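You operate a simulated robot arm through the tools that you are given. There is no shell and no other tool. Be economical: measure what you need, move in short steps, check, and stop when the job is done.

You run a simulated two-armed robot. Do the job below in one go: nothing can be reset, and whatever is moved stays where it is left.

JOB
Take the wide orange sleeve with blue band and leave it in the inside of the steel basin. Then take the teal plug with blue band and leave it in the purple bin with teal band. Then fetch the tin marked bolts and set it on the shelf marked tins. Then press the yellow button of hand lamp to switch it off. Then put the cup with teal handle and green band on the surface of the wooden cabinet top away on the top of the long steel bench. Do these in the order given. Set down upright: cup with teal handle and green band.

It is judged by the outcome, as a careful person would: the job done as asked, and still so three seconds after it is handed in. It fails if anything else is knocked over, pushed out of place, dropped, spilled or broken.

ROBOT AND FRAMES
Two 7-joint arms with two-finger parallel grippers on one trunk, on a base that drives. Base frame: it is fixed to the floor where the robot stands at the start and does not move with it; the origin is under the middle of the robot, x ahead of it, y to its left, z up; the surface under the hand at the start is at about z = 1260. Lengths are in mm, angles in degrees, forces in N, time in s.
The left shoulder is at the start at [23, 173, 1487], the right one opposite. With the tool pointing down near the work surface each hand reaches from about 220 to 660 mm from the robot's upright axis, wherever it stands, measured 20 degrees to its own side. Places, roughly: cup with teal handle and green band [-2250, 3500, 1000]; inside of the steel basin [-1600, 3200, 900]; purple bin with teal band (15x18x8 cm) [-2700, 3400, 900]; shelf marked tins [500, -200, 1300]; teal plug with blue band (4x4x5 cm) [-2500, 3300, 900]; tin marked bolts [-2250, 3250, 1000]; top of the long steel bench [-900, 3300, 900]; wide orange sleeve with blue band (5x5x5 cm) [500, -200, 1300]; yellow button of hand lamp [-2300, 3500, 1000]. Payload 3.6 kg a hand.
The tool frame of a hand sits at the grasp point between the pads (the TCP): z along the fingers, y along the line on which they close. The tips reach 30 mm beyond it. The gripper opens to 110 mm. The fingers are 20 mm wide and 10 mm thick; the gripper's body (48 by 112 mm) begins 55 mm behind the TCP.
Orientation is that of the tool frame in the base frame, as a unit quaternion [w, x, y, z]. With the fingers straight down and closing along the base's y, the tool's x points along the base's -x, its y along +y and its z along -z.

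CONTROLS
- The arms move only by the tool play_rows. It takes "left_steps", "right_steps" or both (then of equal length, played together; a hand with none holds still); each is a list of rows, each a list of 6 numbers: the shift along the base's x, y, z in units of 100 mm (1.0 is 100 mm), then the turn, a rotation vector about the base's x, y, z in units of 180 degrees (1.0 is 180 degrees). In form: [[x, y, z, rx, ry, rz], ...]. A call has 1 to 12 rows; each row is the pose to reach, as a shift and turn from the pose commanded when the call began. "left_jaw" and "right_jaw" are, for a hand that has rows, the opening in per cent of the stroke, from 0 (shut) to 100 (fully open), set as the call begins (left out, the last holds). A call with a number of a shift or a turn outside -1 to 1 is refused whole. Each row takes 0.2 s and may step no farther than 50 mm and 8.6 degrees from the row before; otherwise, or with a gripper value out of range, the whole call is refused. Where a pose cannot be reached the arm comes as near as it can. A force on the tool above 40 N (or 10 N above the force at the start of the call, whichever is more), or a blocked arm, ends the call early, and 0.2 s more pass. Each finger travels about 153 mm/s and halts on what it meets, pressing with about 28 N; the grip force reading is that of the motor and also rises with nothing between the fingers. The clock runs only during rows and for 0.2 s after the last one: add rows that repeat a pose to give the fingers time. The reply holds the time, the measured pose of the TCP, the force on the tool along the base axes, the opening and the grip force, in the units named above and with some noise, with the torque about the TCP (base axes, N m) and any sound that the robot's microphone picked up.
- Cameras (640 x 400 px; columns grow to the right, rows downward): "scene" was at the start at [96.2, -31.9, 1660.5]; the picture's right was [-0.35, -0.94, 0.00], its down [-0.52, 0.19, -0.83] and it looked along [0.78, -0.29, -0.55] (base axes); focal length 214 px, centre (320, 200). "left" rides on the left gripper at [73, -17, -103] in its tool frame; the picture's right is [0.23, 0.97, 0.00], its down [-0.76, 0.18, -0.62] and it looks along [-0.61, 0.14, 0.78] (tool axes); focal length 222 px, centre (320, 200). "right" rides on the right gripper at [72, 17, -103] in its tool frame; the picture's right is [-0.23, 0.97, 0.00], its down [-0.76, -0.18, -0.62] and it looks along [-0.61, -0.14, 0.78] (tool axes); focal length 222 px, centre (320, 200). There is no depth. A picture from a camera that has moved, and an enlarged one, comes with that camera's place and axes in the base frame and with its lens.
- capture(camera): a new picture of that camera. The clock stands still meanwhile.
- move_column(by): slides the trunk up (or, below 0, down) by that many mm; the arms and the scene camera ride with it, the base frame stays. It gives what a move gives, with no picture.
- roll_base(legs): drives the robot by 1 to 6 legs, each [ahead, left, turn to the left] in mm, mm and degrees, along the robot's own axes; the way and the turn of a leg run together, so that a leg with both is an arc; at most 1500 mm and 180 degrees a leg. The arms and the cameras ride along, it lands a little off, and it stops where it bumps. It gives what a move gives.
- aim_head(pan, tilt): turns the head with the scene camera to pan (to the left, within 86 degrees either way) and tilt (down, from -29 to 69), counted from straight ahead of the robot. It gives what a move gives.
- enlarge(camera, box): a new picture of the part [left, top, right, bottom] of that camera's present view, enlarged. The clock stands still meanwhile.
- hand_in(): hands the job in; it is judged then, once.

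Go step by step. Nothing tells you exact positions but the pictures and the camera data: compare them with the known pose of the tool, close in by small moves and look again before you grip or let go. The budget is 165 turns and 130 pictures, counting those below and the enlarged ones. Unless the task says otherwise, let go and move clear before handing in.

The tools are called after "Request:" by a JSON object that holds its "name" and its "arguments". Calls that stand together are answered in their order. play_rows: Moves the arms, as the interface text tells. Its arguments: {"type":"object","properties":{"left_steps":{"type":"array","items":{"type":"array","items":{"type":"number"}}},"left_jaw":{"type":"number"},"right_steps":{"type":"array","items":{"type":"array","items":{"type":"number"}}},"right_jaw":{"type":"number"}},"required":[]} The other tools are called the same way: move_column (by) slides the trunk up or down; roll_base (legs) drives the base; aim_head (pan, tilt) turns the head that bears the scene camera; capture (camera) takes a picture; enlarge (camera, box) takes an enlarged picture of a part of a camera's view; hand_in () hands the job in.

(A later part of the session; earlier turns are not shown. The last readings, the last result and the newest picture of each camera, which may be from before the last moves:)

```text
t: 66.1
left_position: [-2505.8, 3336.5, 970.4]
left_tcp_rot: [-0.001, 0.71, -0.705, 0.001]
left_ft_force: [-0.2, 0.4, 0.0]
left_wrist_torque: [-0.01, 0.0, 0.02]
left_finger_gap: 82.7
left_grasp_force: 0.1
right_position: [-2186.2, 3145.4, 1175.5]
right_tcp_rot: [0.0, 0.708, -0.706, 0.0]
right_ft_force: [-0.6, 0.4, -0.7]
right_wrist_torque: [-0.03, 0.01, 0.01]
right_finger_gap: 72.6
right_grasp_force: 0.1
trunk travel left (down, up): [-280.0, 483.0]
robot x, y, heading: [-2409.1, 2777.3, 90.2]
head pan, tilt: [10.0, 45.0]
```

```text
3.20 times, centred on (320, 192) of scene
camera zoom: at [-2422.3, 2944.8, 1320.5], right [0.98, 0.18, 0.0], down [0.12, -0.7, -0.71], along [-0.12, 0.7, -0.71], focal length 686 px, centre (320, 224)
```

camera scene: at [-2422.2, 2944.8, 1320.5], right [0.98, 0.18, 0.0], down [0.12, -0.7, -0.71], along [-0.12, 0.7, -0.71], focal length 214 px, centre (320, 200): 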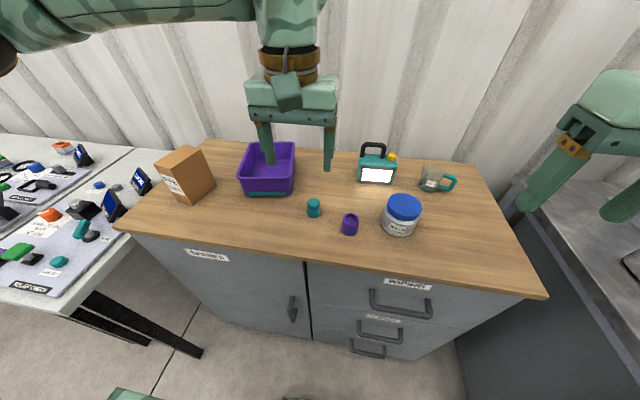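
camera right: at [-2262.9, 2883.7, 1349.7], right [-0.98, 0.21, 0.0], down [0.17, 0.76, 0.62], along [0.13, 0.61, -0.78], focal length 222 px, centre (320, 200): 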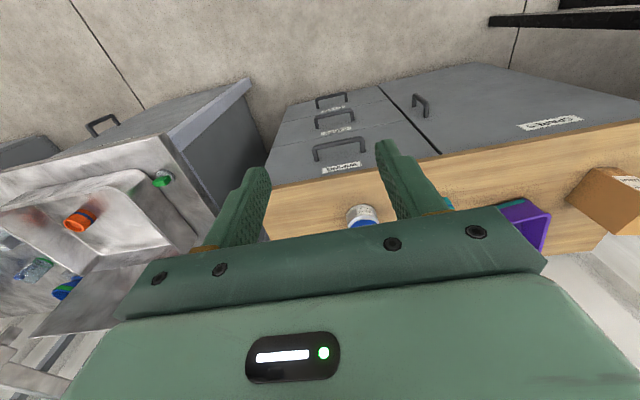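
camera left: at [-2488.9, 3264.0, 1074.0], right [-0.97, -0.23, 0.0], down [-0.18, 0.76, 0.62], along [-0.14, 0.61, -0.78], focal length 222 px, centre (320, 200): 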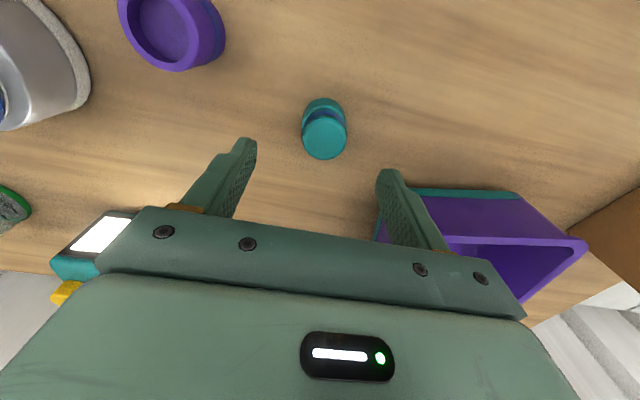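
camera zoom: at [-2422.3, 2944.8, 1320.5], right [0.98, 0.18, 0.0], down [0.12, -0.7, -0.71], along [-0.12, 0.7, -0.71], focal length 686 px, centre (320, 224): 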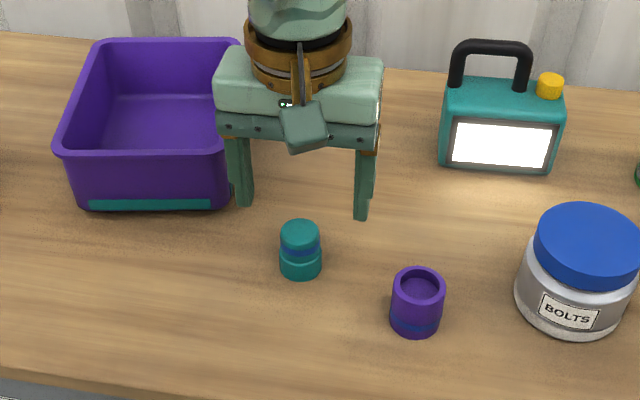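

The plug's top is at about [-2508, 3331, 914]. Descend to TCP z≈900 and grip.

Request:
{"name": "play_rows", "arguments": {"left_steps": [[-0.02, -0.05, -0.2, 0, 0, 0], [-0.02, -0.05, -0.4, 0, 0, 0], [-0.02, -0.05, -0.55, 0, 0, 0], [-0.02, -0.05, -0.65, 0, 0, 0], [-0.02, -0.05, -0.69, 0, 0, 0]]}}

Request:
{"name": "play_rows", "arguments": {"left_steps": [[0, 0, 0, 0, 0, 0], [0, 0, 0, 0, 0, 0], [0, 0, 0, 0, 0, 0]], "left_jaw": 0}}

Request:
{"name": "capture", "arguments": {"camera": "left"}}

```text
t: 67.2
left_position: [-2507.0, 3331.0, 911.0]
left_tcp_rot: [-0.007, 0.71, -0.704, -0.002]
left_ft_force: [-1.7, -13.2, 26.0]
left_wrist_torque: [-0.66, 1.24, 0.81]
left_finger_gap: 83.3
left_grasp_force: 0.8
right_position: [-2186.0, 3142.9, 1176.6]
right_tcp_rot: [0.0, 0.708, -0.706, -0.001]
right_ft_force: [0.2, 0.5, -0.2]
right_wrist_torque: [-0.03, 0.0, 0.01]
right_finger_gap: 72.5
right_grasp_force: 0.0
trunk travel left (down, up): [-280.0, 483.0]
robot x, y, heading: [-2407.5, 2781.8, 90.2]
head pan, tilt: [10.0, 45.0]
stopped in row 5 (left hand): the force on the tool passed its limit at 48 N (the readings are from after the stop); the commanded pose is now the measured one
```

```text
t: 67.6
left_position: [-2510.4, 3335.3, 912.0]
left_tcp_rot: [-0.008, 0.711, -0.703, -0.007]
left_ft_force: [-5.3, -2.2, 14.4]
left_wrist_torque: [-0.21, 0.45, 0.04]
left_finger_gap: 34.7
left_grasp_force: 27.9
right_position: [-2187.3, 3145.8, 1175.3]
right_tcp_rot: [0.0, 0.709, -0.705, -0.001]
right_ft_force: [-0.1, -1.4, 0.3]
right_wrist_torque: [0.01, -0.02, 0.02]
right_finger_gap: 72.7
right_grasp_force: 0.1
trunk travel left (down, up): [-280.0, 483.0]
robot x, y, heading: [-2407.8, 2775.0, 90.5]
head pan, tilt: [10.0, 45.0]
stopped in row 1 (left hand): the force on the tool passed its limit at 104 N (the readings are from after the stop); the commanded pose is now the measured one
```

```text
99 pictures are left
camera left: at [-2493.2, 3261.2, 1015.1], right [-0.97, -0.24, -0.01], down [-0.19, 0.75, 0.64], along [-0.15, 0.62, -0.77], focal length 222 px, centre (320, 200)
```

left: 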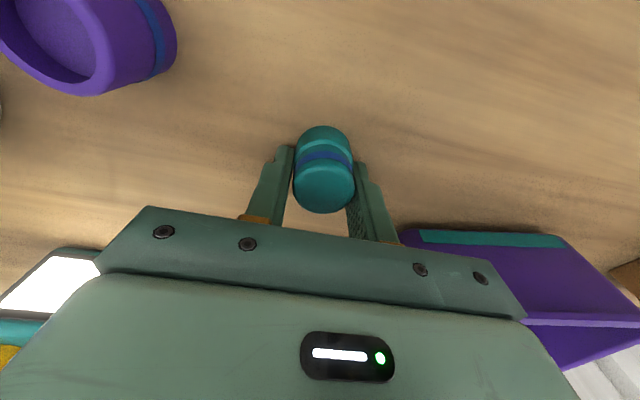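

The tips met the tabletop at z≈881 and the plug is gripped (35 mm). Lift and check.

Request:
{"name": "play_rows", "arguments": {"left_steps": [[0, 0, 0.1, 0, 0, 0], [0, 0, 0.5, 0, 0, 0], [0, 0, 0.95, 0, 0, 0], [0, 0, 0.95, 0, 0, 0]]}}

Request:
{"name": "play_rows", "arguments": {"left_steps": [[0, 0, 0.4, 0, 0, 0], [0, -0.4, 0.5, 0, 0, 0], [0, -0.8, 0.5, 0, 0, 0]]}}

Request:
{"name": "capture", "arguments": {"camera": "left"}}

Request:
{"name": "capture", "arguments": {"camera": "scene"}}

```text
t: 68.6
left_position: [-2508.4, 3336.3, 1004.3]
left_tcp_rot: [-0.007, 0.71, -0.704, -0.004]
left_ft_force: [-0.6, 0.0, -0.6]
left_wrist_torque: [-0.01, -0.01, 0.02]
left_finger_gap: 34.3
left_grasp_force: 28.2
right_position: [-2187.1, 3147.5, 1174.4]
right_tcp_rot: [0.001, 0.708, -0.706, 0.0]
right_ft_force: [0.4, -0.3, -1.1]
right_wrist_torque: [0.02, 0.02, -0.02]
right_finger_gap: 72.5
right_grasp_force: 0.1
trunk travel left (down, up): [-280.0, 483.0]
robot x, y, heading: [-2406.4, 2779.1, 90.0]
head pan, tilt: [10.0, 45.0]
```

```text
t: 69.4
left_position: [-2508.6, 3253.9, 1056.0]
left_tcp_rot: [-0.008, 0.71, -0.704, -0.005]
left_ft_force: [0.4, -1.5, -1.4]
left_wrist_torque: [0.07, 0.01, 0.01]
left_finger_gap: 34.5
left_grasp_force: 28.1
right_position: [-2186.7, 3145.8, 1175.9]
right_tcp_rot: [-0.001, 0.708, -0.706, 0.0]
right_ft_force: [0.1, -0.5, 0.6]
right_wrist_torque: [0.03, 0.02, 0.0]
right_finger_gap: 72.8
right_grasp_force: 0.0
trunk travel left (down, up): [-280.0, 483.0]
robot x, y, heading: [-2408.1, 2779.9, 90.3]
head pan, tilt: [10.0, 45.0]
```

```text
98 pictures are left
camera left: at [-2492.3, 3181.0, 1160.2], right [-0.97, -0.24, -0.01], down [-0.19, 0.75, 0.64], along [-0.14, 0.62, -0.77], focal length 222 px, centre (320, 200)
```

left: 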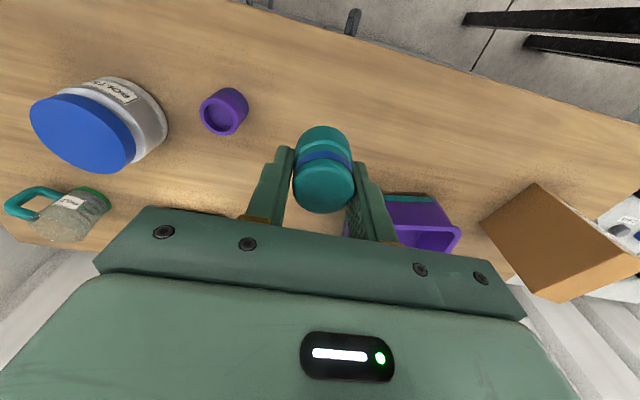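

```text
97 pictures are left
camera scene: at [-2422.8, 2944.1, 1320.5], right [0.98, 0.18, 0.0], down [0.13, -0.7, -0.71], along [-0.13, 0.7, -0.71], focal length 214 px, centre (320, 200)
```

scene: 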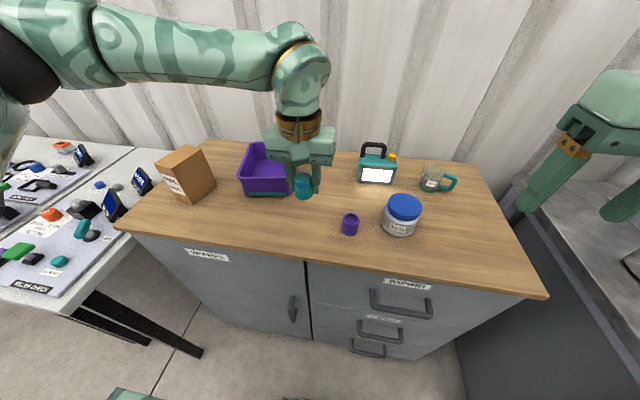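

The plug is in hand. The bin centre is about [-2655, 3430], rim z≈960; I'll shift the base left and ahead a bit to reach it.

Request:
{"name": "roll_base", "arguments": {"legs": [[40, 85, 0]]}}

Request:
{"name": "capture", "arguments": {"camera": "left"}}

Request:
{"name": "capture", "arguments": {"camera": "scene"}}

```text
t: 70.5
left_position: [-2597.6, 3294.8, 1056.7]
left_tcp_rot: [-0.007, 0.711, -0.703, -0.004]
left_ft_force: [-0.4, 1.1, -1.3]
left_wrist_torque: [0.0, -0.03, -0.01]
left_finger_gap: 34.6
left_grasp_force: 27.7
right_position: [-2275.7, 3186.3, 1176.1]
right_tcp_rot: [0.0, 0.71, -0.704, 0.0]
right_ft_force: [0.3, 0.5, -0.6]
right_wrist_torque: [0.02, -0.03, -0.01]
right_finger_gap: 72.6
right_grasp_force: 0.1
trunk travel left (down, up): [-280.0, 483.0]
robot x, y, heading: [-2494.9, 2816.7, 90.1]
head pan, tilt: [10.0, 45.0]
```

```text
96 pictures are left
camera left: at [-2580.2, 3221.1, 1159.7], right [-0.97, -0.24, -0.01], down [-0.19, 0.75, 0.63], along [-0.14, 0.62, -0.77], focal length 222 px, centre (320, 200)
```

left: 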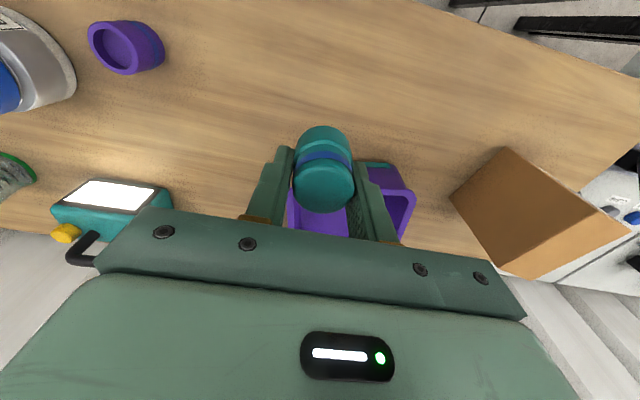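

```text
95 pictures are left
camera scene: at [-2510.4, 2984.2, 1320.3], right [0.98, 0.18, 0.0], down [0.13, -0.7, -0.71], along [-0.13, 0.69, -0.71], focal length 214 px, centre (320, 200)
```

scene: 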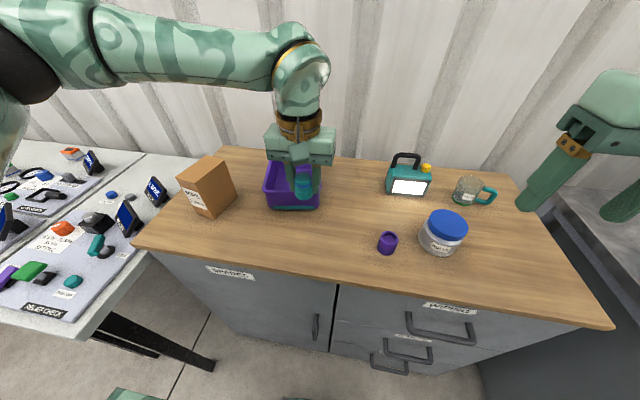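

Now move the plug over the bin's middle.

Request:
{"name": "play_rows", "arguments": {"left_steps": [[-0.2, 0.4, 0, 0, 0, 0], [-0.4, 0.8, 0, 0, 0, 0], [-0.57, 1.0, 0, 0, 0, 0], [-0.57, 1.0, 0, 0, 0, 0]]}}

Request:
{"name": "play_rows", "arguments": {"left_steps": [[0, 0.3, 0, 0, 0, 0], [0, 0.3, -0.3, 0, 0, 0], [0, 0.3, -0.3, 0, 0, 0]]}}

Request:
{"name": "capture", "arguments": {"camera": "left"}}

Request:
{"name": "enlarge", "arguments": {"camera": "scene", "box": [200, 120, 400, 245]}}

```text
t: 71.5
left_position: [-2651.0, 3393.8, 1056.0]
left_tcp_rot: [-0.008, 0.71, -0.704, -0.005]
left_ft_force: [0.7, -0.4, -0.5]
left_wrist_torque: [0.02, -0.03, 0.02]
left_finger_gap: 34.3
left_grasp_force: 28.4
right_position: [-2274.2, 3186.2, 1176.2]
right_tcp_rot: [0.0, 0.71, -0.704, 0.001]
right_ft_force: [0.3, 0.0, -0.8]
right_wrist_torque: [0.04, 0.03, -0.01]
right_finger_gap: 72.7
right_grasp_force: 0.1
trunk travel left (down, up): [-280.0, 483.0]
robot x, y, heading: [-2494.7, 2816.8, 90.3]
head pan, tilt: [10.0, 45.0]
```

```text
t: 72.3
left_position: [-2650.5, 3425.0, 1026.6]
left_tcp_rot: [-0.008, 0.711, -0.704, -0.005]
left_ft_force: [0.0, 1.1, -0.9]
left_wrist_torque: [-0.03, 0.02, -0.01]
left_finger_gap: 34.5
left_grasp_force: 27.7
right_position: [-2273.2, 3185.4, 1175.8]
right_tcp_rot: [0.0, 0.71, -0.705, 0.0]
right_ft_force: [-0.6, 0.6, 0.7]
right_wrist_torque: [0.02, -0.01, 0.01]
right_finger_gap: 72.6
right_grasp_force: 0.0
trunk travel left (down, up): [-280.0, 483.0]
robot x, y, heading: [-2494.1, 2818.1, 90.3]
head pan, tilt: [10.0, 45.0]
```

```text
94 pictures are left
camera left: at [-2634.2, 3351.3, 1128.5], right [-0.97, -0.24, -0.01], down [-0.19, 0.75, 0.64], along [-0.15, 0.62, -0.77], focal length 222 px, centre (320, 200)
```

left: 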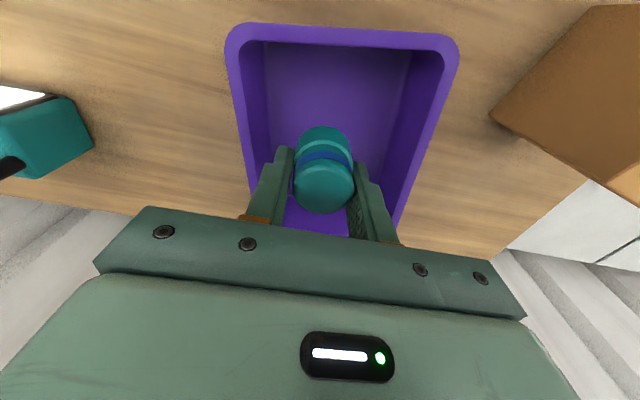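

```text
3.20 times, centred on (300, 182) of scene
camera zoom: at [-2508.7, 2983.6, 1320.4], right [0.98, 0.18, 0.0], down [0.13, -0.7, -0.71], along [-0.13, 0.7, -0.71], focal length 686 px, centre (384, 256)
```

zoom: 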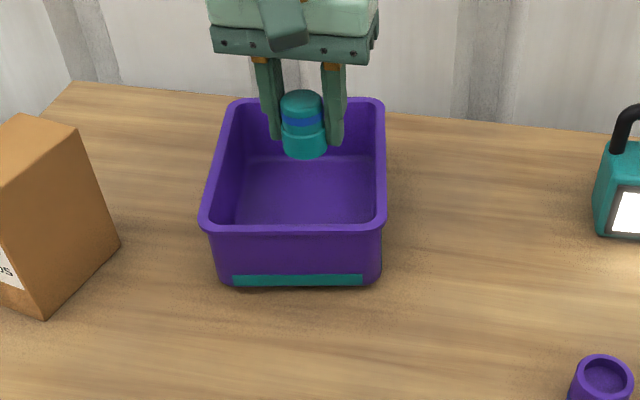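

Over the bin, slightly right of centre; I'll shift 12 mm and lower.

Request:
{"name": "play_rows", "arguments": {"left_steps": [[-0.12, 0, 0, 0, 0, 0], [-0.12, 0, -0.4, 0, 0, 0], [-0.12, 0, -0.8, 0, 0, 0], [-0.12, 0, -0.95, 0, 0, 0], [-0.12, 0, -1.0, 0, 0, 0]]}}

Request:
{"name": "enlarge", "arguments": {"camera": "scene", "box": [200, 120, 400, 245]}}

```text
t: 73.5
left_position: [-2663.1, 3425.0, 926.1]
left_tcp_rot: [-0.008, 0.711, -0.703, -0.006]
left_ft_force: [-0.8, 0.4, -1.0]
left_wrist_torque: [-0.03, 0.0, 0.02]
left_finger_gap: 34.5
left_grasp_force: 28.1
right_position: [-2273.3, 3186.0, 1175.4]
right_tcp_rot: [0.0, 0.709, -0.705, 0.0]
right_ft_force: [0.0, -0.1, -0.1]
right_wrist_torque: [0.01, 0.02, -0.03]
right_finger_gap: 72.7
right_grasp_force: 0.1
trunk travel left (down, up): [-280.0, 483.0]
robot x, y, heading: [-2494.7, 2817.8, 90.3]
head pan, tilt: [10.0, 45.0]
```

```text
3.20 times, centred on (300, 182) of scene
camera zoom: at [-2509.2, 2983.6, 1320.4], right [0.98, 0.18, 0.0], down [0.13, -0.7, -0.71], along [-0.13, 0.7, -0.71], focal length 686 px, centre (384, 256)
```

zoom: 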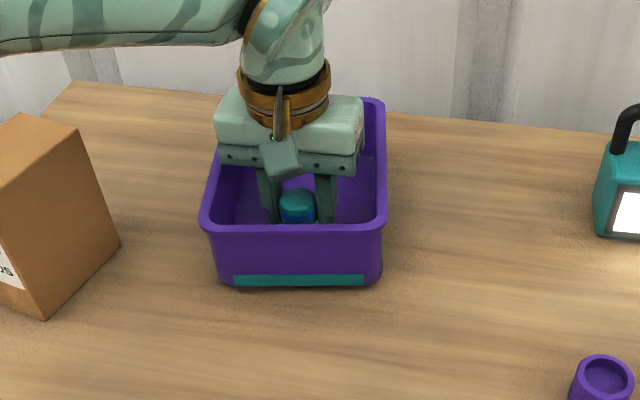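

Few mm above the bin floor; settle, release to about 60 mm, and lift out.

Request:
{"name": "play_rows", "arguments": {"left_steps": [[0, 0, -0.03, 0, 0, 0], [0, 0, -0.06, 0, 0, 0]]}}

Request:
{"name": "play_rows", "arguments": {"left_steps": [[0, 0, 0, 0, 0, 0], [0, 0, 0, 0, 0, 0]], "left_jaw": 55}}

Request:
{"name": "play_rows", "arguments": {"left_steps": [[0, 0, 0.3, 0, 0, 0], [0, 0, 0.7, 0, 0, 0], [0, 0, 1.0, 0, 0, 0]]}}

Request:
{"name": "play_rows", "arguments": {"left_steps": [[0, 0, 0.4, 0, 0, 0], [0, -0.4, 0.7, 0, 0, 0], [0, -0.8, 1.0, 0, 0, 0]]}}

Request:
{"name": "capture", "arguments": {"camera": "scene"}}

Request:
{"name": "capture", "arguments": {"camera": "left"}}

```text
t: 74.1
left_position: [-2664.9, 3424.5, 924.9]
left_tcp_rot: [-0.011, 0.711, -0.703, -0.008]
left_ft_force: [0.1, 2.9, 28.0]
left_wrist_torque: [-0.23, 0.39, -0.1]
left_finger_gap: 34.4
left_grasp_force: 28.0
right_position: [-2274.3, 3184.7, 1176.9]
right_tcp_rot: [0.001, 0.71, -0.704, -0.002]
right_ft_force: [-0.2, 0.8, 0.5]
right_wrist_torque: [0.02, 0.02, 0.02]
right_finger_gap: 72.7
right_grasp_force: 0.1
trunk travel left (down, up): [-280.0, 483.0]
robot x, y, heading: [-2495.2, 2816.4, 90.2]
head pan, tilt: [10.0, 45.0]
```

```text
t: 74.7
left_position: [-2661.3, 3422.6, 925.3]
left_tcp_rot: [-0.01, 0.71, -0.704, -0.007]
left_ft_force: [12.9, 2.9, 35.4]
left_wrist_torque: [-0.22, 0.39, -0.08]
left_finger_gap: 56.0
left_grasp_force: 0.0
right_position: [-2270.6, 3182.5, 1176.5]
right_tcp_rot: [0.0, 0.709, -0.706, -0.002]
right_ft_force: [-0.1, 0.5, -1.1]
right_wrist_torque: [0.01, -0.01, -0.01]
right_finger_gap: 72.4
right_grasp_force: 0.0
trunk travel left (down, up): [-280.0, 483.0]
robot x, y, heading: [-2491.6, 2814.8, 90.4]
head pan, tilt: [10.0, 45.0]
```

```text
t: 75.5
left_position: [-2666.4, 3422.6, 1022.9]
left_tcp_rot: [-0.006, 0.712, -0.703, -0.005]
left_ft_force: [-0.3, -0.8, 0.0]
left_wrist_torque: [-0.01, 0.02, 0.0]
left_finger_gap: 60.5
left_grasp_force: 0.0
right_position: [-2273.9, 3185.0, 1175.2]
right_tcp_rot: [0.0, 0.709, -0.706, -0.001]
right_ft_force: [-0.8, -0.9, 0.3]
right_wrist_torque: [-0.01, 0.01, 0.01]
right_finger_gap: 72.6
right_grasp_force: 0.1
trunk travel left (down, up): [-280.0, 483.0]
robot x, y, heading: [-2491.6, 2819.2, 90.4]
head pan, tilt: [10.0, 45.0]
```

```text
t: 76.3
left_position: [-2664.1, 3341.0, 1122.6]
left_tcp_rot: [-0.006, 0.711, -0.703, -0.005]
left_ft_force: [0.0, 1.3, 0.6]
left_wrist_torque: [0.03, 0.03, -0.03]
left_finger_gap: 60.4
left_grasp_force: 0.0
right_position: [-2273.6, 3183.8, 1176.5]
right_tcp_rot: [-0.001, 0.709, -0.705, 0.0]
right_ft_force: [-0.5, -1.0, 0.2]
right_wrist_torque: [-0.01, -0.04, -0.02]
right_finger_gap: 72.6
right_grasp_force: 0.1
trunk travel left (down, up): [-280.0, 483.0]
robot x, y, heading: [-2497.7, 2817.9, 90.1]
head pan, tilt: [10.0, 45.0]
```

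```text
91 pictures are left
camera scene: at [-2509.0, 2982.5, 1320.6], right [0.98, 0.18, 0.0], down [0.13, -0.7, -0.71], along [-0.13, 0.7, -0.71], focal length 214 px, centre (320, 200)
```

scene: 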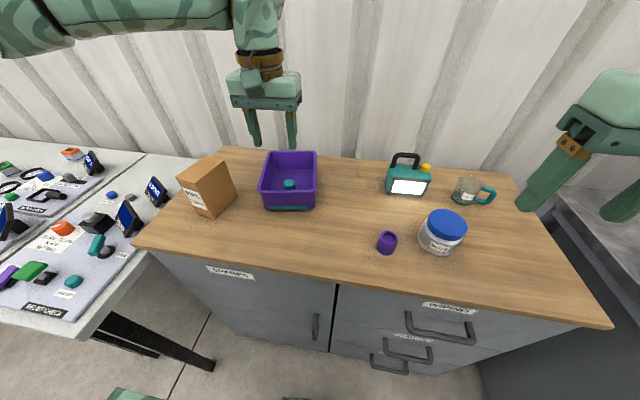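

```text
90 pictures are left
camera left: at [-2647.1, 3268.5, 1225.0], right [-0.97, -0.24, -0.01], down [-0.19, 0.75, 0.64], along [-0.15, 0.62, -0.77], focal length 222 px, centre (320, 200)
```

left: 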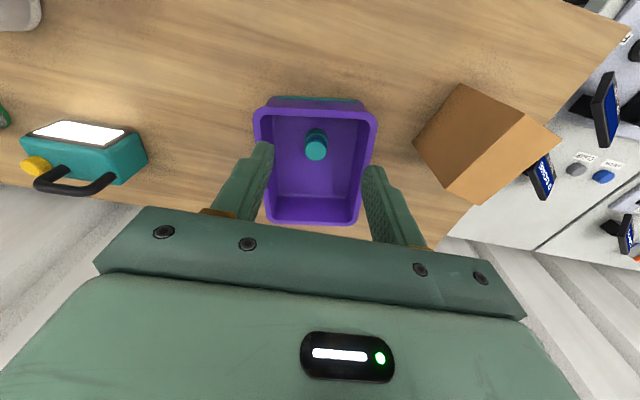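

The plug stands in the bin. The bolts jar (blue lid, label BOLTS) is at about [-2293, 3317], top z≈962. I'll pull the left hand back and bring the opened right hand over it.

Request:
{"name": "play_rows", "arguments": {"right_steps": [[0, 0, 0, 0, 0, 0], [0, 0.3, -0.1, 0, 0, 0], [0, 0.5, -0.3, 0, 0, 0], [0, 0.5, -0.5, 0, 0, 0]], "left_steps": [[0, -0.4, 0, 0, 0, 0], [0.2, -0.8, 0.2, 0, 0, 0], [0.4, -1, 0.4, 0, 0, 0], [0.6, -1, 0.6, 0, 0, 0]], "right_jaw": 100}}

Request:
{"name": "aim_head", "arguments": {"pan": -15, "tilt": 45}}

Request:
{"name": "capture", "arguments": {"camera": "right"}}

Request:
{"name": "capture", "arguments": {"camera": "scene"}}

```text
t: 77.3
left_position: [-2604.9, 3245.1, 1182.0]
left_tcp_rot: [-0.007, 0.711, -0.703, -0.005]
left_ft_force: [0.8, -0.6, 0.1]
left_wrist_torque: [0.02, -0.01, 0.01]
left_finger_gap: 60.5
left_grasp_force: 0.0
right_position: [-2273.0, 3236.5, 1124.3]
right_tcp_rot: [0.001, 0.709, -0.705, -0.001]
right_ft_force: [0.4, 0.8, -0.8]
right_wrist_torque: [-0.02, 0.04, -0.01]
right_finger_gap: 109.9
right_grasp_force: 0.1
trunk travel left (down, up): [-280.0, 483.0]
robot x, y, heading: [-2491.0, 2819.7, 90.7]
head pan, tilt: [10.0, 45.0]
```

```text
t: 78.2
left_position: [-2606.0, 3245.9, 1181.9]
left_tcp_rot: [-0.007, 0.711, -0.703, -0.005]
left_ft_force: [0.5, 0.7, 0.8]
left_wrist_torque: [-0.02, -0.02, 0.01]
left_finger_gap: 60.7
left_grasp_force: 0.0
right_position: [-2273.0, 3235.9, 1127.0]
right_tcp_rot: [-0.001, 0.71, -0.705, -0.001]
right_ft_force: [-0.4, 1.1, 0.2]
right_wrist_torque: [-0.03, 0.01, 0.01]
right_finger_gap: 109.7
right_grasp_force: 0.0
trunk travel left (down, up): [-280.0, 483.0]
robot x, y, heading: [-2491.9, 2817.4, 90.3]
head pan, tilt: [-15.0, 45.0]
```

```text
89 pictures are left
camera right: at [-2289.7, 3162.8, 1228.7], right [-0.98, 0.22, 0.0], down [0.17, 0.76, 0.62], along [0.14, 0.61, -0.78], focal length 222 px, centre (320, 200)
```

right: 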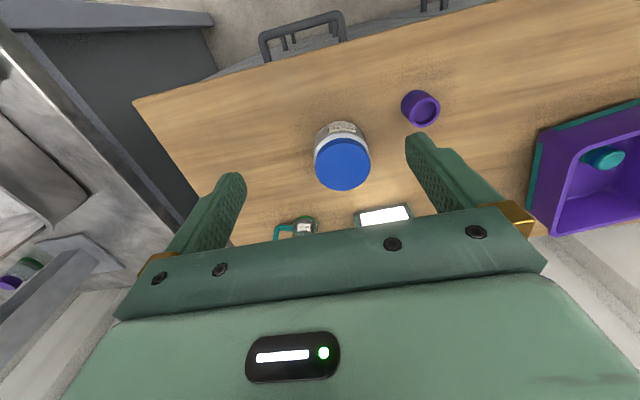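

```text
88 pictures are left
camera scene: at [-2473.9, 2982.3, 1320.4], right [0.97, -0.25, 0.0], down [-0.18, -0.68, -0.71], along [0.18, 0.68, -0.71], focal length 214 px, centre (320, 200)
```

scene: 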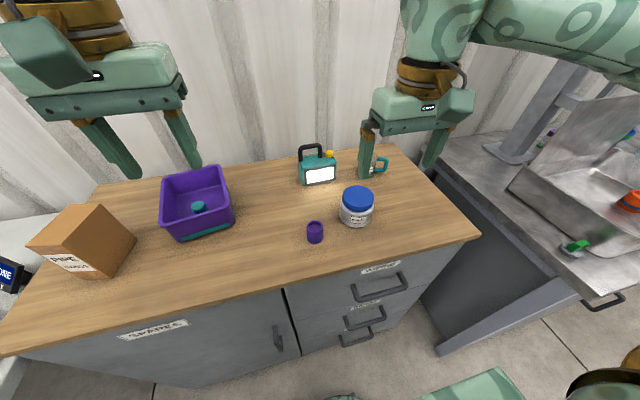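

Lid centre is at about [-2286, 3310, 970], about 73 mm wide. Move over it at z≈1030 and check.

Request:
{"name": "play_rows", "arguments": {"right_steps": [[-0.12, 0.4, 0, 0, 0, 0], [-0.12, 0.74, -0.2, 0, 0, 0], [-0.12, 0.74, -0.6, 0, 0, 0], [-0.12, 0.74, -0.75, 0, 0, 0], [-0.12, 0.74, -0.75, 0, 0, 0]]}}

Request:
{"name": "capture", "arguments": {"camera": "right"}}

Request:
{"name": "capture", "arguments": {"camera": "scene"}}

```text
t: 79.4
left_position: [-2606.2, 3244.0, 1181.8]
left_tcp_rot: [-0.008, 0.71, -0.704, -0.005]
left_ft_force: [-0.8, -0.4, 0.0]
left_wrist_torque: [-0.01, -0.05, 0.03]
left_finger_gap: 60.5
left_grasp_force: 0.0
right_position: [-2285.7, 3310.3, 1051.8]
right_tcp_rot: [0.0, 0.71, -0.704, 0.0]
right_ft_force: [0.5, 0.4, -0.2]
right_wrist_torque: [-0.01, 0.02, -0.02]
right_finger_gap: 109.9
right_grasp_force: 0.0
trunk travel left (down, up): [-280.0, 483.0]
robot x, y, heading: [-2496.2, 2816.8, 90.4]
head pan, tilt: [-15.0, 45.0]
```

```text
87 pictures are left
camera right: at [-2301.8, 3238.0, 1153.8], right [-0.98, 0.22, 0.0], down [0.17, 0.76, 0.62], along [0.14, 0.61, -0.78], focal length 222 px, centre (320, 200)
```

right: 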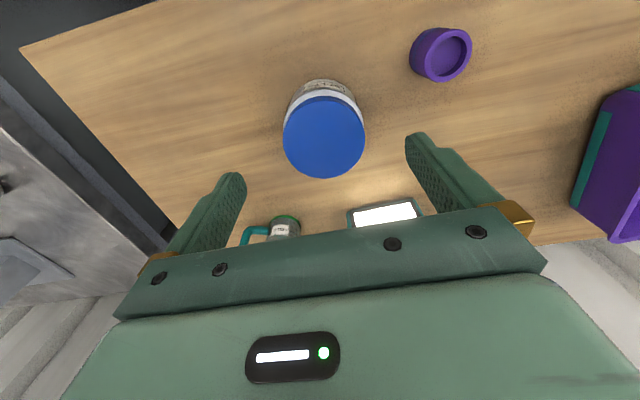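

```text
86 pictures are left
camera scene: at [-2474.0, 2982.2, 1320.4], right [0.97, -0.25, 0.0], down [-0.18, -0.68, -0.71], along [0.18, 0.68, -0.71], focal length 214 px, centre (320, 200)
```

scene: 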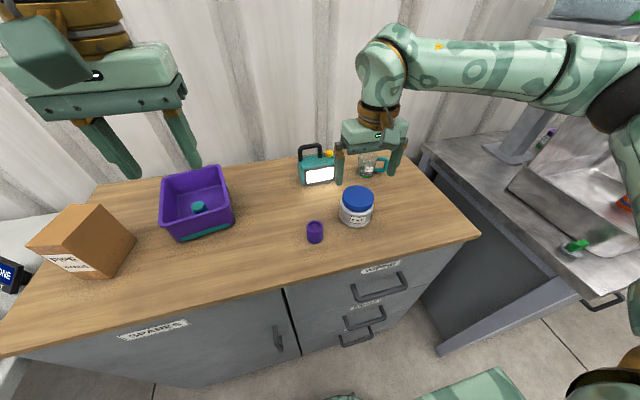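

Aligned within a few mm. Descend to z≈928 and grip.

Request:
{"name": "play_rows", "arguments": {"right_steps": [[-0.015, 0.045, -0.3, 0, 0, 0], [-0.015, 0.045, -0.7, 0, 0, 0], [-0.015, 0.045, -1.0, 0, 0, 0], [-0.015, 0.045, -1.0, 0, 0, 0]]}}

Request:
{"name": "play_rows", "arguments": {"right_steps": [[0, 0, -0.1, 0, 0, 0], [0, 0, -0.2, 0, 0, 0], [0, 0, -0.24, 0, 0, 0]]}}

Request:
{"name": "capture", "arguments": {"camera": "right"}}

Request:
{"name": "enlarge", "arguments": {"camera": "scene", "box": [260, 120, 460, 245]}}

```text
t: 80.4
left_position: [-2606.4, 3245.8, 1182.8]
left_tcp_rot: [-0.008, 0.711, -0.703, -0.004]
left_ft_force: [-0.7, 0.7, -0.2]
left_wrist_torque: [-0.01, 0.02, -0.01]
left_finger_gap: 60.7
left_grasp_force: 0.0
right_position: [-2287.5, 3314.3, 948.8]
right_tcp_rot: [0.0, 0.708, -0.706, 0.0]
right_ft_force: [-0.5, 0.8, 0.2]
right_wrist_torque: [0.0, -0.01, 0.02]
right_finger_gap: 109.9
right_grasp_force: 0.0
trunk travel left (down, up): [-280.0, 483.0]
robot x, y, heading: [-2495.9, 2819.2, 90.6]
head pan, tilt: [-15.0, 45.0]
```

```text
t: 81.2
left_position: [-2605.9, 3245.5, 1181.7]
left_tcp_rot: [-0.007, 0.711, -0.703, -0.005]
left_ft_force: [0.3, -0.3, 0.0]
left_wrist_torque: [0.02, 0.0, -0.02]
left_finger_gap: 60.7
left_grasp_force: 0.0
right_position: [-2286.8, 3312.4, 924.2]
right_tcp_rot: [0.0, 0.709, -0.705, 0.0]
right_ft_force: [-0.6, -0.5, 0.6]
right_wrist_torque: [0.01, 0.02, 0.01]
right_finger_gap: 110.1
right_grasp_force: 0.1
trunk travel left (down, up): [-280.0, 483.0]
robot x, y, heading: [-2493.3, 2818.5, 90.5]
head pan, tilt: [-15.0, 45.0]
```

```text
85 pictures are left
camera right: at [-2303.2, 3240.3, 1028.1], right [-0.98, 0.22, 0.0], down [0.17, 0.76, 0.62], along [0.14, 0.61, -0.78], focal length 222 px, centre (320, 200)
```

right: 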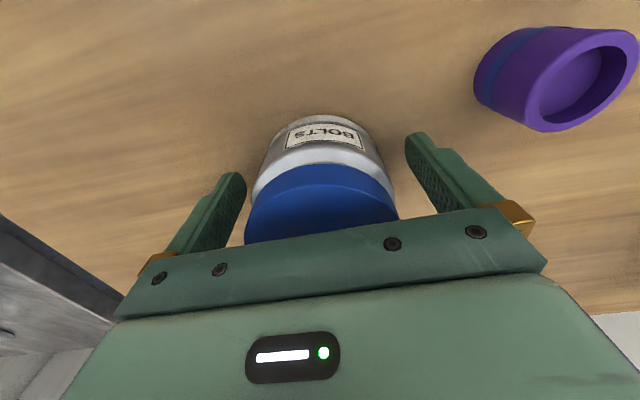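

```text
3.20 times, centred on (360, 182) of scene
camera zoom: at [-2474.0, 2982.3, 1320.4], right [0.97, -0.25, 0.0], down [-0.18, -0.68, -0.71], along [0.18, 0.68, -0.71], focal length 686 px, centre (192, 256)
```

zoom: 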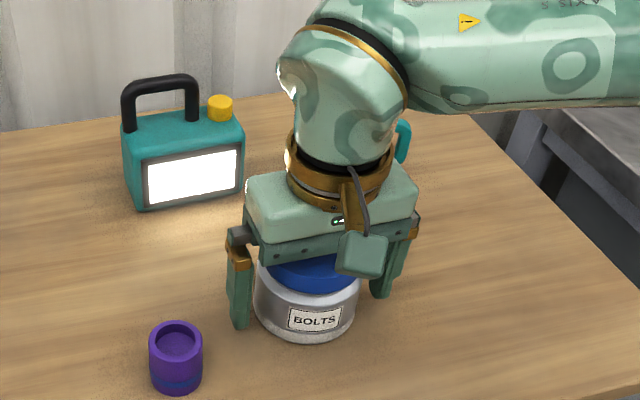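

The jar sits centred between the fingers. Close and lift.

Request:
{"name": "play_rows", "arguments": {"right_steps": [[0, 0, 0, 0, 0, 0], [0, 0, 0, 0, 0, 0], [0, 0, 0, 0, 0, 0]], "right_jaw": 0}}

Request:
{"name": "play_rows", "arguments": {"right_steps": [[0, 0, 0.1, 0, 0, 0], [0, 0, 0.4, 0, 0, 0], [0, 0, 0.8, 0, 0, 0], [0, 0, 1.0, 0, 0, 0]]}}

Request:
{"name": "capture", "arguments": {"camera": "right"}}

Request:
{"name": "capture", "arguments": {"camera": "scene"}}

```text
t: 82.0
left_position: [-2606.4, 3245.0, 1182.5]
left_tcp_rot: [-0.008, 0.711, -0.703, -0.004]
left_ft_force: [-0.3, -0.2, 0.5]
left_wrist_torque: [-0.01, -0.01, -0.01]
left_finger_gap: 60.5
left_grasp_force: 0.1
right_position: [-2287.0, 3312.6, 925.2]
right_tcp_rot: [0.0, 0.71, -0.705, 0.0]
right_ft_force: [-0.6, -1.2, 0.2]
right_wrist_torque: [0.03, 0.02, 0.03]
right_finger_gap: 78.5
right_grasp_force: 28.1
trunk travel left (down, up): [-280.0, 483.0]
robot x, y, heading: [-2492.5, 2815.6, 90.6]
head pan, tilt: [-15.0, 45.0]
```

```text
t: 83.0
left_position: [-2605.8, 3245.2, 1182.3]
left_tcp_rot: [-0.008, 0.71, -0.704, -0.004]
left_ft_force: [0.3, 0.2, 0.1]
left_wrist_torque: [0.01, 0.0, -0.01]
left_finger_gap: 60.3
left_grasp_force: 0.1
right_position: [-2287.0, 3313.5, 1024.5]
right_tcp_rot: [0.0, 0.709, -0.706, -0.001]
right_ft_force: [0.8, -0.1, -0.3]
right_wrist_torque: [-0.01, 0.03, 0.0]
right_finger_gap: 78.6
right_grasp_force: 27.8
trunk travel left (down, up): [-280.0, 483.0]
robot x, y, heading: [-2490.3, 2814.9, 90.3]
head pan, tilt: [-15.0, 45.0]
```

```text
83 pictures are left
camera right: at [-2302.9, 3240.9, 1127.7], right [-0.98, 0.22, 0.0], down [0.17, 0.76, 0.62], along [0.14, 0.61, -0.78], focal length 222 px, centre (320, 200)
```

right: 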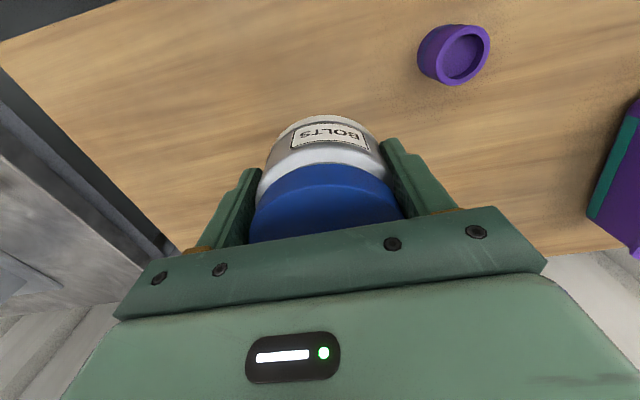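

```text
82 pictures are left
camera scene: at [-2474.0, 2982.3, 1320.4], right [0.97, -0.25, 0.0], down [-0.18, -0.68, -0.71], along [0.18, 0.68, -0.71], focal length 214 px, centre (320, 200)
```

scene: 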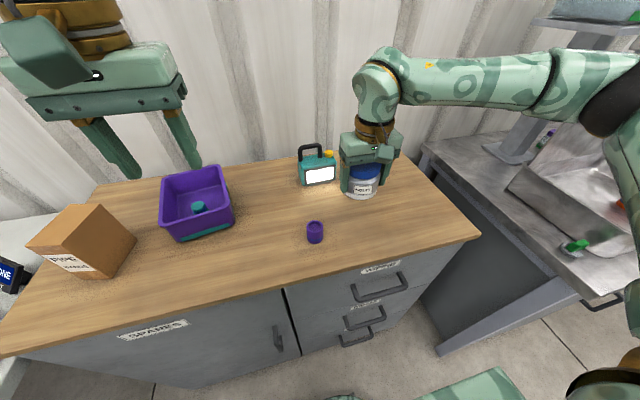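

The jar is held. I'll raise the trunk, retreat from the cabinet and drive back to the green tins shelf.

Request:
{"name": "move_column", "arguments": {"by": 390}}

Request:
{"name": "roll_base", "arguments": {"legs": [[-800, 0, 0], [0, -1450, 0], [0, 0, -90], [0, -1000, 0], [0, -1000, 0]]}}

Request:
{"name": "aim_head", "arguments": {"pan": 0, "tilt": 25}}

Request:
{"name": "capture", "arguments": {"camera": "scene"}}

```text
t: 86.7
left_position: [-2604.7, 3244.2, 1571.2]
left_tcp_rot: [-0.007, 0.711, -0.704, -0.005]
left_ft_force: [0.6, 0.2, 1.0]
left_wrist_torque: [-0.02, 0.0, -0.02]
left_finger_gap: 60.3
left_grasp_force: 0.1
right_position: [-2287.5, 3314.8, 1415.9]
right_tcp_rot: [0.0, 0.71, -0.705, -0.001]
right_ft_force: [-0.3, 0.8, -0.5]
right_wrist_torque: [0.03, -0.02, 0.02]
right_finger_gap: 78.6
right_grasp_force: 27.9
trunk travel left (down, up): [-670.0, 93.0]
robot x, y, heading: [-2489.9, 2817.5, 90.6]
head pan, tilt: [-15.0, 45.0]
```

```text
t: 111.2
left_position: [-569.6, 146.2, 1571.0]
left_tcp_rot: [0.009, -0.009, 1.0, -0.002]
left_ft_force: [0.4, -0.5, -0.3]
left_wrist_torque: [-0.01, 0.01, 0.03]
left_finger_gap: 60.4
left_grasp_force: 0.1
right_position: [-497.3, -171.2, 1416.9]
right_tcp_rot: [0.0, -0.007, 1.0, 0.0]
right_ft_force: [0.4, 0.1, -1.7]
right_wrist_torque: [-0.01, 0.02, -0.03]
right_finger_gap: 78.1
right_grasp_force: 28.3
trunk travel left (down, up): [-670.0, 93.0]
robot x, y, heading: [-994.7, 31.4, 1.1]
head pan, tilt: [-15.0, 45.0]
```

```text
t: 112.1
left_position: [-568.1, 145.4, 1570.8]
left_tcp_rot: [0.008, -0.008, 1.0, -0.002]
left_ft_force: [-0.1, 0.4, 0.5]
left_wrist_torque: [0.01, 0.01, 0.0]
left_finger_gap: 60.5
left_grasp_force: 0.1
right_position: [-497.5, -171.9, 1415.9]
right_tcp_rot: [-0.001, -0.007, 1.0, 0.0]
right_ft_force: [-0.6, 0.4, -1.5]
right_wrist_torque: [0.02, 0.02, -0.02]
right_finger_gap: 78.1
right_grasp_force: 28.1
trunk travel left (down, up): [-670.0, 93.0]
robot x, y, heading: [-995.7, 28.9, 0.8]
head pan, tilt: [0.0, 25.0]
```

```text
81 pictures are left
camera scene: at [-892.6, 31.2, 1744.0], right [0.01, -1.0, 0.0], down [-0.42, -0.01, -0.91], along [0.91, 0.01, -0.42], focal length 214 px, centre (320, 200)
```

scene: 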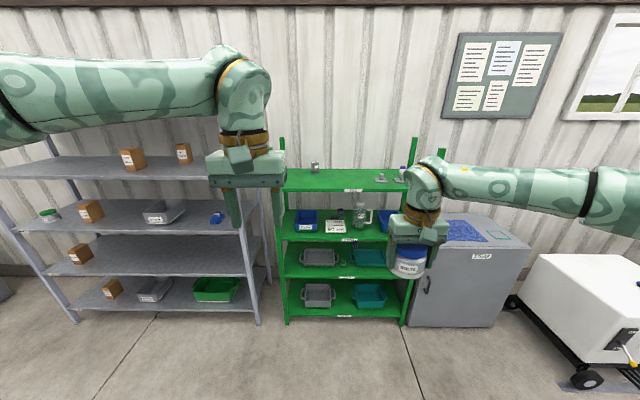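

Back in front of the green rack. Let me read the label on the top shelf before driving in.

Request:
{"name": "enlarge", "arguments": {"camera": "scene", "box": [270, 140, 430, 260]}}

Request:
{"name": "roll_base", "arguments": {"legs": [[600, 0, 0], [380, -20, -1]]}}

Request:
{"name": "aim_head", "arguments": {"pan": -15, "tilt": 40}}

Request:
{"name": "capture", "arguments": {"camera": "scene"}}

Request:
{"name": "capture", "arguments": {"camera": "right"}}

```text
3.33 times, centred on (350, 200) of scene
camera zoom: at [-892.6, 31.2, 1744.0], right [0.01, -1.0, 0.0], down [-0.42, -0.01, -0.91], along [0.91, 0.01, -0.42], focal length 715 px, centre (220, 200)
```

zoom: 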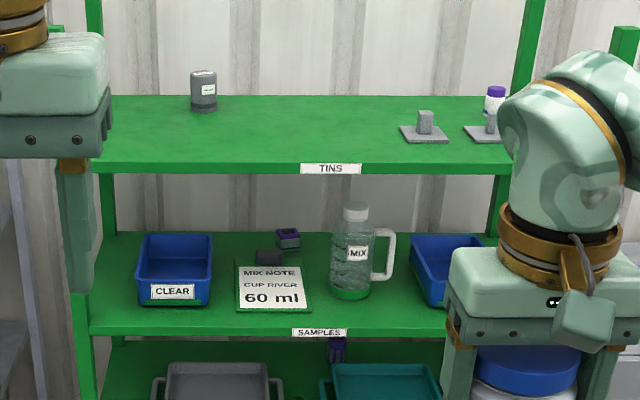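

```text
t: 117.5
left_position: [408.8, 122.6, 1571.1]
left_tcp_rot: [0.009, 0.002, 1.0, -0.003]
left_ft_force: [0.2, 1.0, 0.3]
left_wrist_torque: [-0.01, -0.01, 0.01]
left_finger_gap: 60.4
left_grasp_force: 0.3
right_position: [473.7, -197.5, 1417.1]
right_tcp_rot: [0.0, 0.004, 1.0, 0.0]
right_ft_force: [0.3, 0.1, -1.2]
right_wrist_torque: [-0.01, 0.05, -0.01]
right_finger_gap: 78.2
right_grasp_force: 27.6
trunk travel left (down, up): [-670.0, 93.0]
robot x, y, heading: [-16.9, 18.0, -0.7]
head pan, tilt: [0.0, 25.0]
```

```text
t: 118.2
left_position: [411.6, 121.4, 1570.6]
left_tcp_rot: [0.009, 0.002, 1.0, -0.002]
left_ft_force: [0.0, 0.4, 0.2]
left_wrist_torque: [-0.03, 0.02, -0.02]
left_finger_gap: 60.6
left_grasp_force: 0.0
right_position: [475.3, -196.8, 1416.0]
right_tcp_rot: [0.001, 0.004, 1.0, -0.001]
right_ft_force: [-0.1, 0.4, -2.1]
right_wrist_torque: [0.01, 0.01, 0.03]
right_finger_gap: 78.2
right_grasp_force: 28.0
trunk travel left (down, up): [-670.0, 93.0]
robot x, y, heading: [-19.6, 20.0, -0.8]
head pan, tilt: [-15.0, 40.0]
```

```text
79 pictures are left
camera scene: at [74.5, -7.2, 1720.8], right [-0.27, -0.96, 0.0], down [-0.62, 0.17, -0.77], along [0.74, -0.2, -0.64], focal length 214 px, centre (320, 200)
```

scene: 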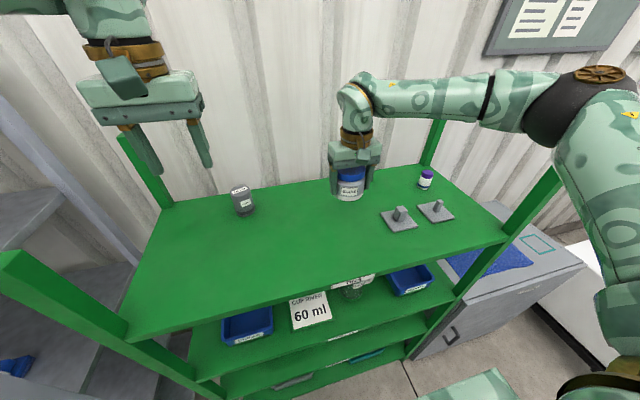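

```text
78 pictures are left
camera right: at [404.1, -180.0, 1519.1], right [0.24, 0.97, 0.0], down [0.76, -0.19, 0.62], along [0.6, -0.15, -0.78], focal length 222 px, centre (320, 200)
```

right: 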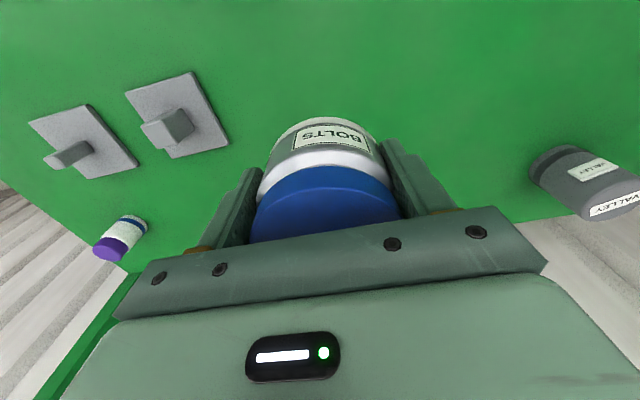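

The top shelf is labelled TINS, and there is free room at about [455, -135]. Move there and lower to z≈1308.

Request:
{"name": "play_rows", "arguments": {"right_steps": [[-0.1, 0.3, 0, 0, 0, 0], [-0.2, 0.6, 0, 0, 0, 0], [-0.2, 0.6, -0.4, 0, 0, 0], [-0.2, 0.6, -0.8, 0, 0, 0], [-0.2, 0.6, -0.95, 0, 0, 0], [-0.2, 0.6, -0.95, 0, 0, 0]]}}

Request:
{"name": "play_rows", "arguments": {"right_steps": [[0, 0, -0.05, 0, 0, 0], [0, 0, -0.1, 0, 0, 0], [0, 0, -0.13, 0, 0, 0], [0, 0, -0.16, 0, 0, 0]]}}

Request:
{"name": "enlarge", "arguments": {"camera": "scene", "box": [230, 120, 430, 245]}}

```text
t: 119.6
left_position: [409.7, 120.6, 1570.7]
left_tcp_rot: [0.009, 0.002, 1.0, -0.002]
left_ft_force: [-0.2, -0.1, -0.3]
left_wrist_torque: [0.0, -0.01, 0.02]
left_finger_gap: 60.5
left_grasp_force: 0.0
right_position: [456.0, -138.0, 1320.7]
right_tcp_rot: [0.001, 0.005, 1.0, 0.001]
right_ft_force: [-0.4, 0.4, -1.2]
right_wrist_torque: [0.0, 0.03, 0.02]
right_finger_gap: 78.3
right_grasp_force: 28.1
trunk travel left (down, up): [-670.0, 93.0]
robot x, y, heading: [-17.6, 13.3, -0.7]
head pan, tilt: [-15.0, 40.0]
```

```text
t: 120.6
left_position: [410.7, 121.5, 1571.3]
left_tcp_rot: [0.009, 0.004, 1.0, -0.003]
left_ft_force: [-0.3, 0.2, 0.5]
left_wrist_torque: [0.02, 0.02, -0.03]
left_finger_gap: 60.5
left_grasp_force: 0.0
right_position: [454.2, -137.4, 1305.2]
right_tcp_rot: [-0.001, 0.005, 1.0, -0.001]
right_ft_force: [0.1, 0.4, -1.7]
right_wrist_torque: [0.01, -0.01, -0.01]
right_finger_gap: 77.9
right_grasp_force: 27.9
trunk travel left (down, up): [-670.0, 93.0]
robot x, y, heading: [-17.3, 17.3, -1.0]
head pan, tilt: [-15.0, 40.0]
```

```text
3.20 times, centred on (330, 182) of scene
camera zoom: at [73.5, -7.0, 1720.8], right [-0.27, -0.96, 0.0], down [-0.62, 0.17, -0.77], along [0.74, -0.21, -0.64], focal length 686 px, centre (288, 256)
```

zoom: 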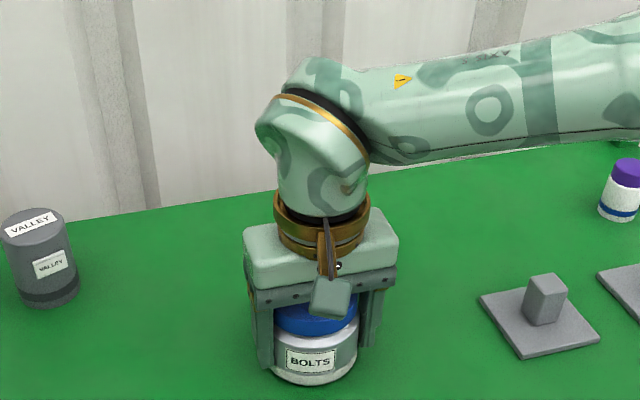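

Not yet touching; a few more mm down by 2 mm steps.

Request:
{"name": "play_rows", "arguments": {"right_steps": [[0, 0, -0.02, 0, 0, 0], [0, 0, -0.04, 0, 0, 0], [0, 0, -0.06, 0, 0, 0]]}}

```text
t: 121.4
left_position: [408.0, 120.8, 1572.7]
left_tcp_rot: [0.01, 0.002, 1.0, -0.002]
left_ft_force: [-1.2, 0.2, 0.6]
left_wrist_torque: [0.01, 0.01, -0.03]
left_finger_gap: 60.4
left_grasp_force: 0.0
right_position: [454.2, -137.9, 1301.6]
right_tcp_rot: [0.002, 0.005, 1.0, 0.001]
right_ft_force: [1.5, -5.8, 22.6]
right_wrist_torque: [-0.29, -0.08, 0.22]
right_finger_gap: 78.6
right_grasp_force: 28.0
trunk travel left (down, up): [-670.0, 93.0]
robot x, y, heading: [-19.2, 13.4, -0.5]
head pan, tilt: [-15.0, 40.0]
```

Contact. Open fully and lift straight up.

Request:
{"name": "play_rows", "arguments": {"right_steps": [[0, 0, 0.02, 0, 0, 0], [0, 0, 0.02, 0, 0, 0], [0, 0, 0.02, 0, 0, 0]], "right_jaw": 100}}

Request:
{"name": "play_rows", "arguments": {"right_steps": [[0, 0, 0.2, 0, 0, 0], [0, 0, 0.6, 0, 0, 0], [0, 0, 1.0, 0, 0, 0], [0, 0, 1.0, 0, 0, 0]]}}

Request:
{"name": "capture", "arguments": {"camera": "scene"}}

```text
t: 122.2
left_position: [411.2, 122.3, 1570.7]
left_tcp_rot: [0.009, 0.003, 1.0, -0.003]
left_ft_force: [-0.3, 0.4, 0.1]
left_wrist_torque: [0.02, -0.02, 0.0]
left_finger_gap: 60.5
left_grasp_force: 0.0
right_position: [455.8, -136.5, 1302.5]
right_tcp_rot: [-0.002, 0.005, 1.0, 0.001]
right_ft_force: [-0.4, 0.4, -1.0]
right_wrist_torque: [0.01, -0.01, 0.0]
right_finger_gap: 110.1
right_grasp_force: 0.1
trunk travel left (down, up): [-670.0, 93.0]
robot x, y, heading: [-19.2, 13.4, -0.5]
head pan, tilt: [-15.0, 40.0]
```

```text
t: 123.2
left_position: [410.7, 120.2, 1571.8]
left_tcp_rot: [0.009, 0.002, 1.0, -0.001]
left_ft_force: [-0.3, 0.3, -1.0]
left_wrist_torque: [-0.01, 0.01, 0.02]
left_finger_gap: 60.3
left_grasp_force: 0.2
right_position: [454.5, -137.1, 1403.1]
right_tcp_rot: [0.0, 0.004, 1.0, -0.001]
right_ft_force: [-0.8, 0.4, -0.5]
right_wrist_torque: [0.02, -0.02, 0.01]
right_finger_gap: 110.0
right_grasp_force: 0.0
trunk travel left (down, up): [-670.0, 93.0]
robot x, y, heading: [-17.9, 16.9, -0.4]
head pan, tilt: [-15.0, 40.0]
```

```text
76 pictures are left
camera scene: at [73.7, -7.3, 1720.7], right [-0.27, -0.96, 0.0], down [-0.62, 0.17, -0.77], along [0.74, -0.21, -0.64], focal length 214 px, centre (320, 200)
```

scene: 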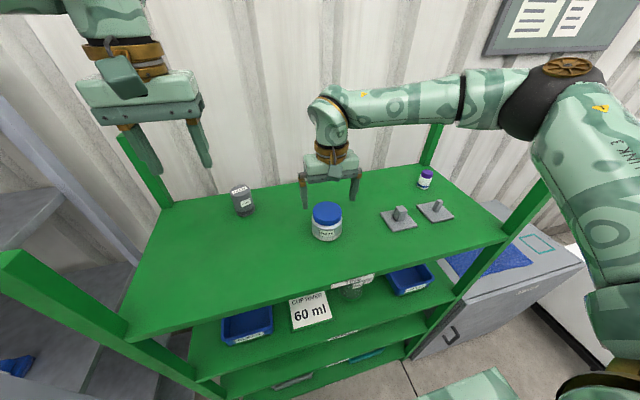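

The bolts jar stands on the tins shelf. Next the lamp: I retreat and drive back to the cabinet.

Request:
{"name": "roll_base", "arguments": {"legs": [[-1000, 0, 0], [0, 1000, 0], [0, 1000, 0], [0, 0, 90.4], [0, 1440, 0], [550, 0, 0]]}}

Request:
{"name": "aim_head", "arguments": {"pan": -15, "tilt": 30}}

Request:
{"name": "capture", "arguments": {"camera": "scene"}}

```text
t: 151.4
left_position: [-2582.0, 3001.5, 1571.0]
left_tcp_rot: [-0.007, 0.711, -0.704, -0.005]
left_ft_force: [0.4, 0.1, -0.7]
left_wrist_torque: [-0.04, 0.01, 0.02]
left_finger_gap: 60.4
left_grasp_force: 0.1
right_position: [-2326.3, 3050.1, 1402.7]
right_tcp_rot: [0.0, 0.708, -0.706, 0.0]
right_ft_force: [0.0, -0.6, 0.5]
right_wrist_torque: [0.0, -0.01, -0.02]
right_finger_gap: 110.2
right_grasp_force: 0.1
trunk travel left (down, up): [-670.0, 93.0]
robot x, y, heading: [-2473.4, 2576.8, 90.0]
head pan, tilt: [-15.0, 40.0]
```

```text
t: 152.1
left_position: [-2582.3, 3004.6, 1570.6]
left_tcp_rot: [-0.008, 0.71, -0.704, -0.005]
left_ft_force: [-0.2, 0.4, -0.4]
left_wrist_torque: [-0.01, 0.03, 0.01]
left_finger_gap: 60.6
left_grasp_force: 0.1
right_position: [-2324.1, 3051.2, 1402.6]
right_tcp_rot: [0.001, 0.708, -0.706, 0.0]
right_ft_force: [0.9, -0.3, 0.2]
right_wrist_torque: [-0.01, 0.01, 0.02]
right_finger_gap: 109.8
right_grasp_force: 0.1
trunk travel left (down, up): [-670.0, 93.0]
robot x, y, heading: [-2473.5, 2573.2, 90.2]
head pan, tilt: [-15.0, 30.0]
```

```text
75 pictures are left
camera scene: at [-2450.3, 2674.0, 1736.0], right [0.97, -0.26, 0.0], down [-0.13, -0.48, -0.87], along [0.22, 0.84, -0.5], focal length 214 px, centre (320, 200)
```

scene: 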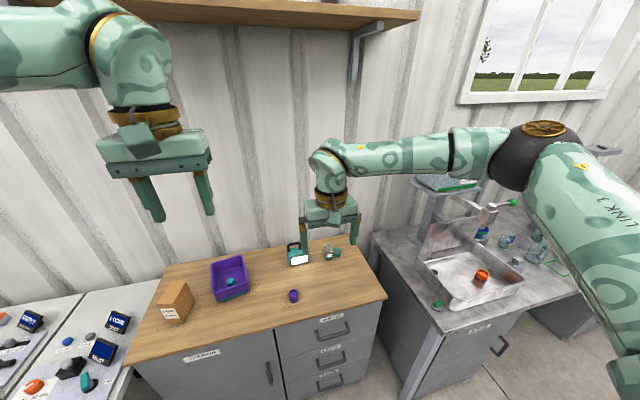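

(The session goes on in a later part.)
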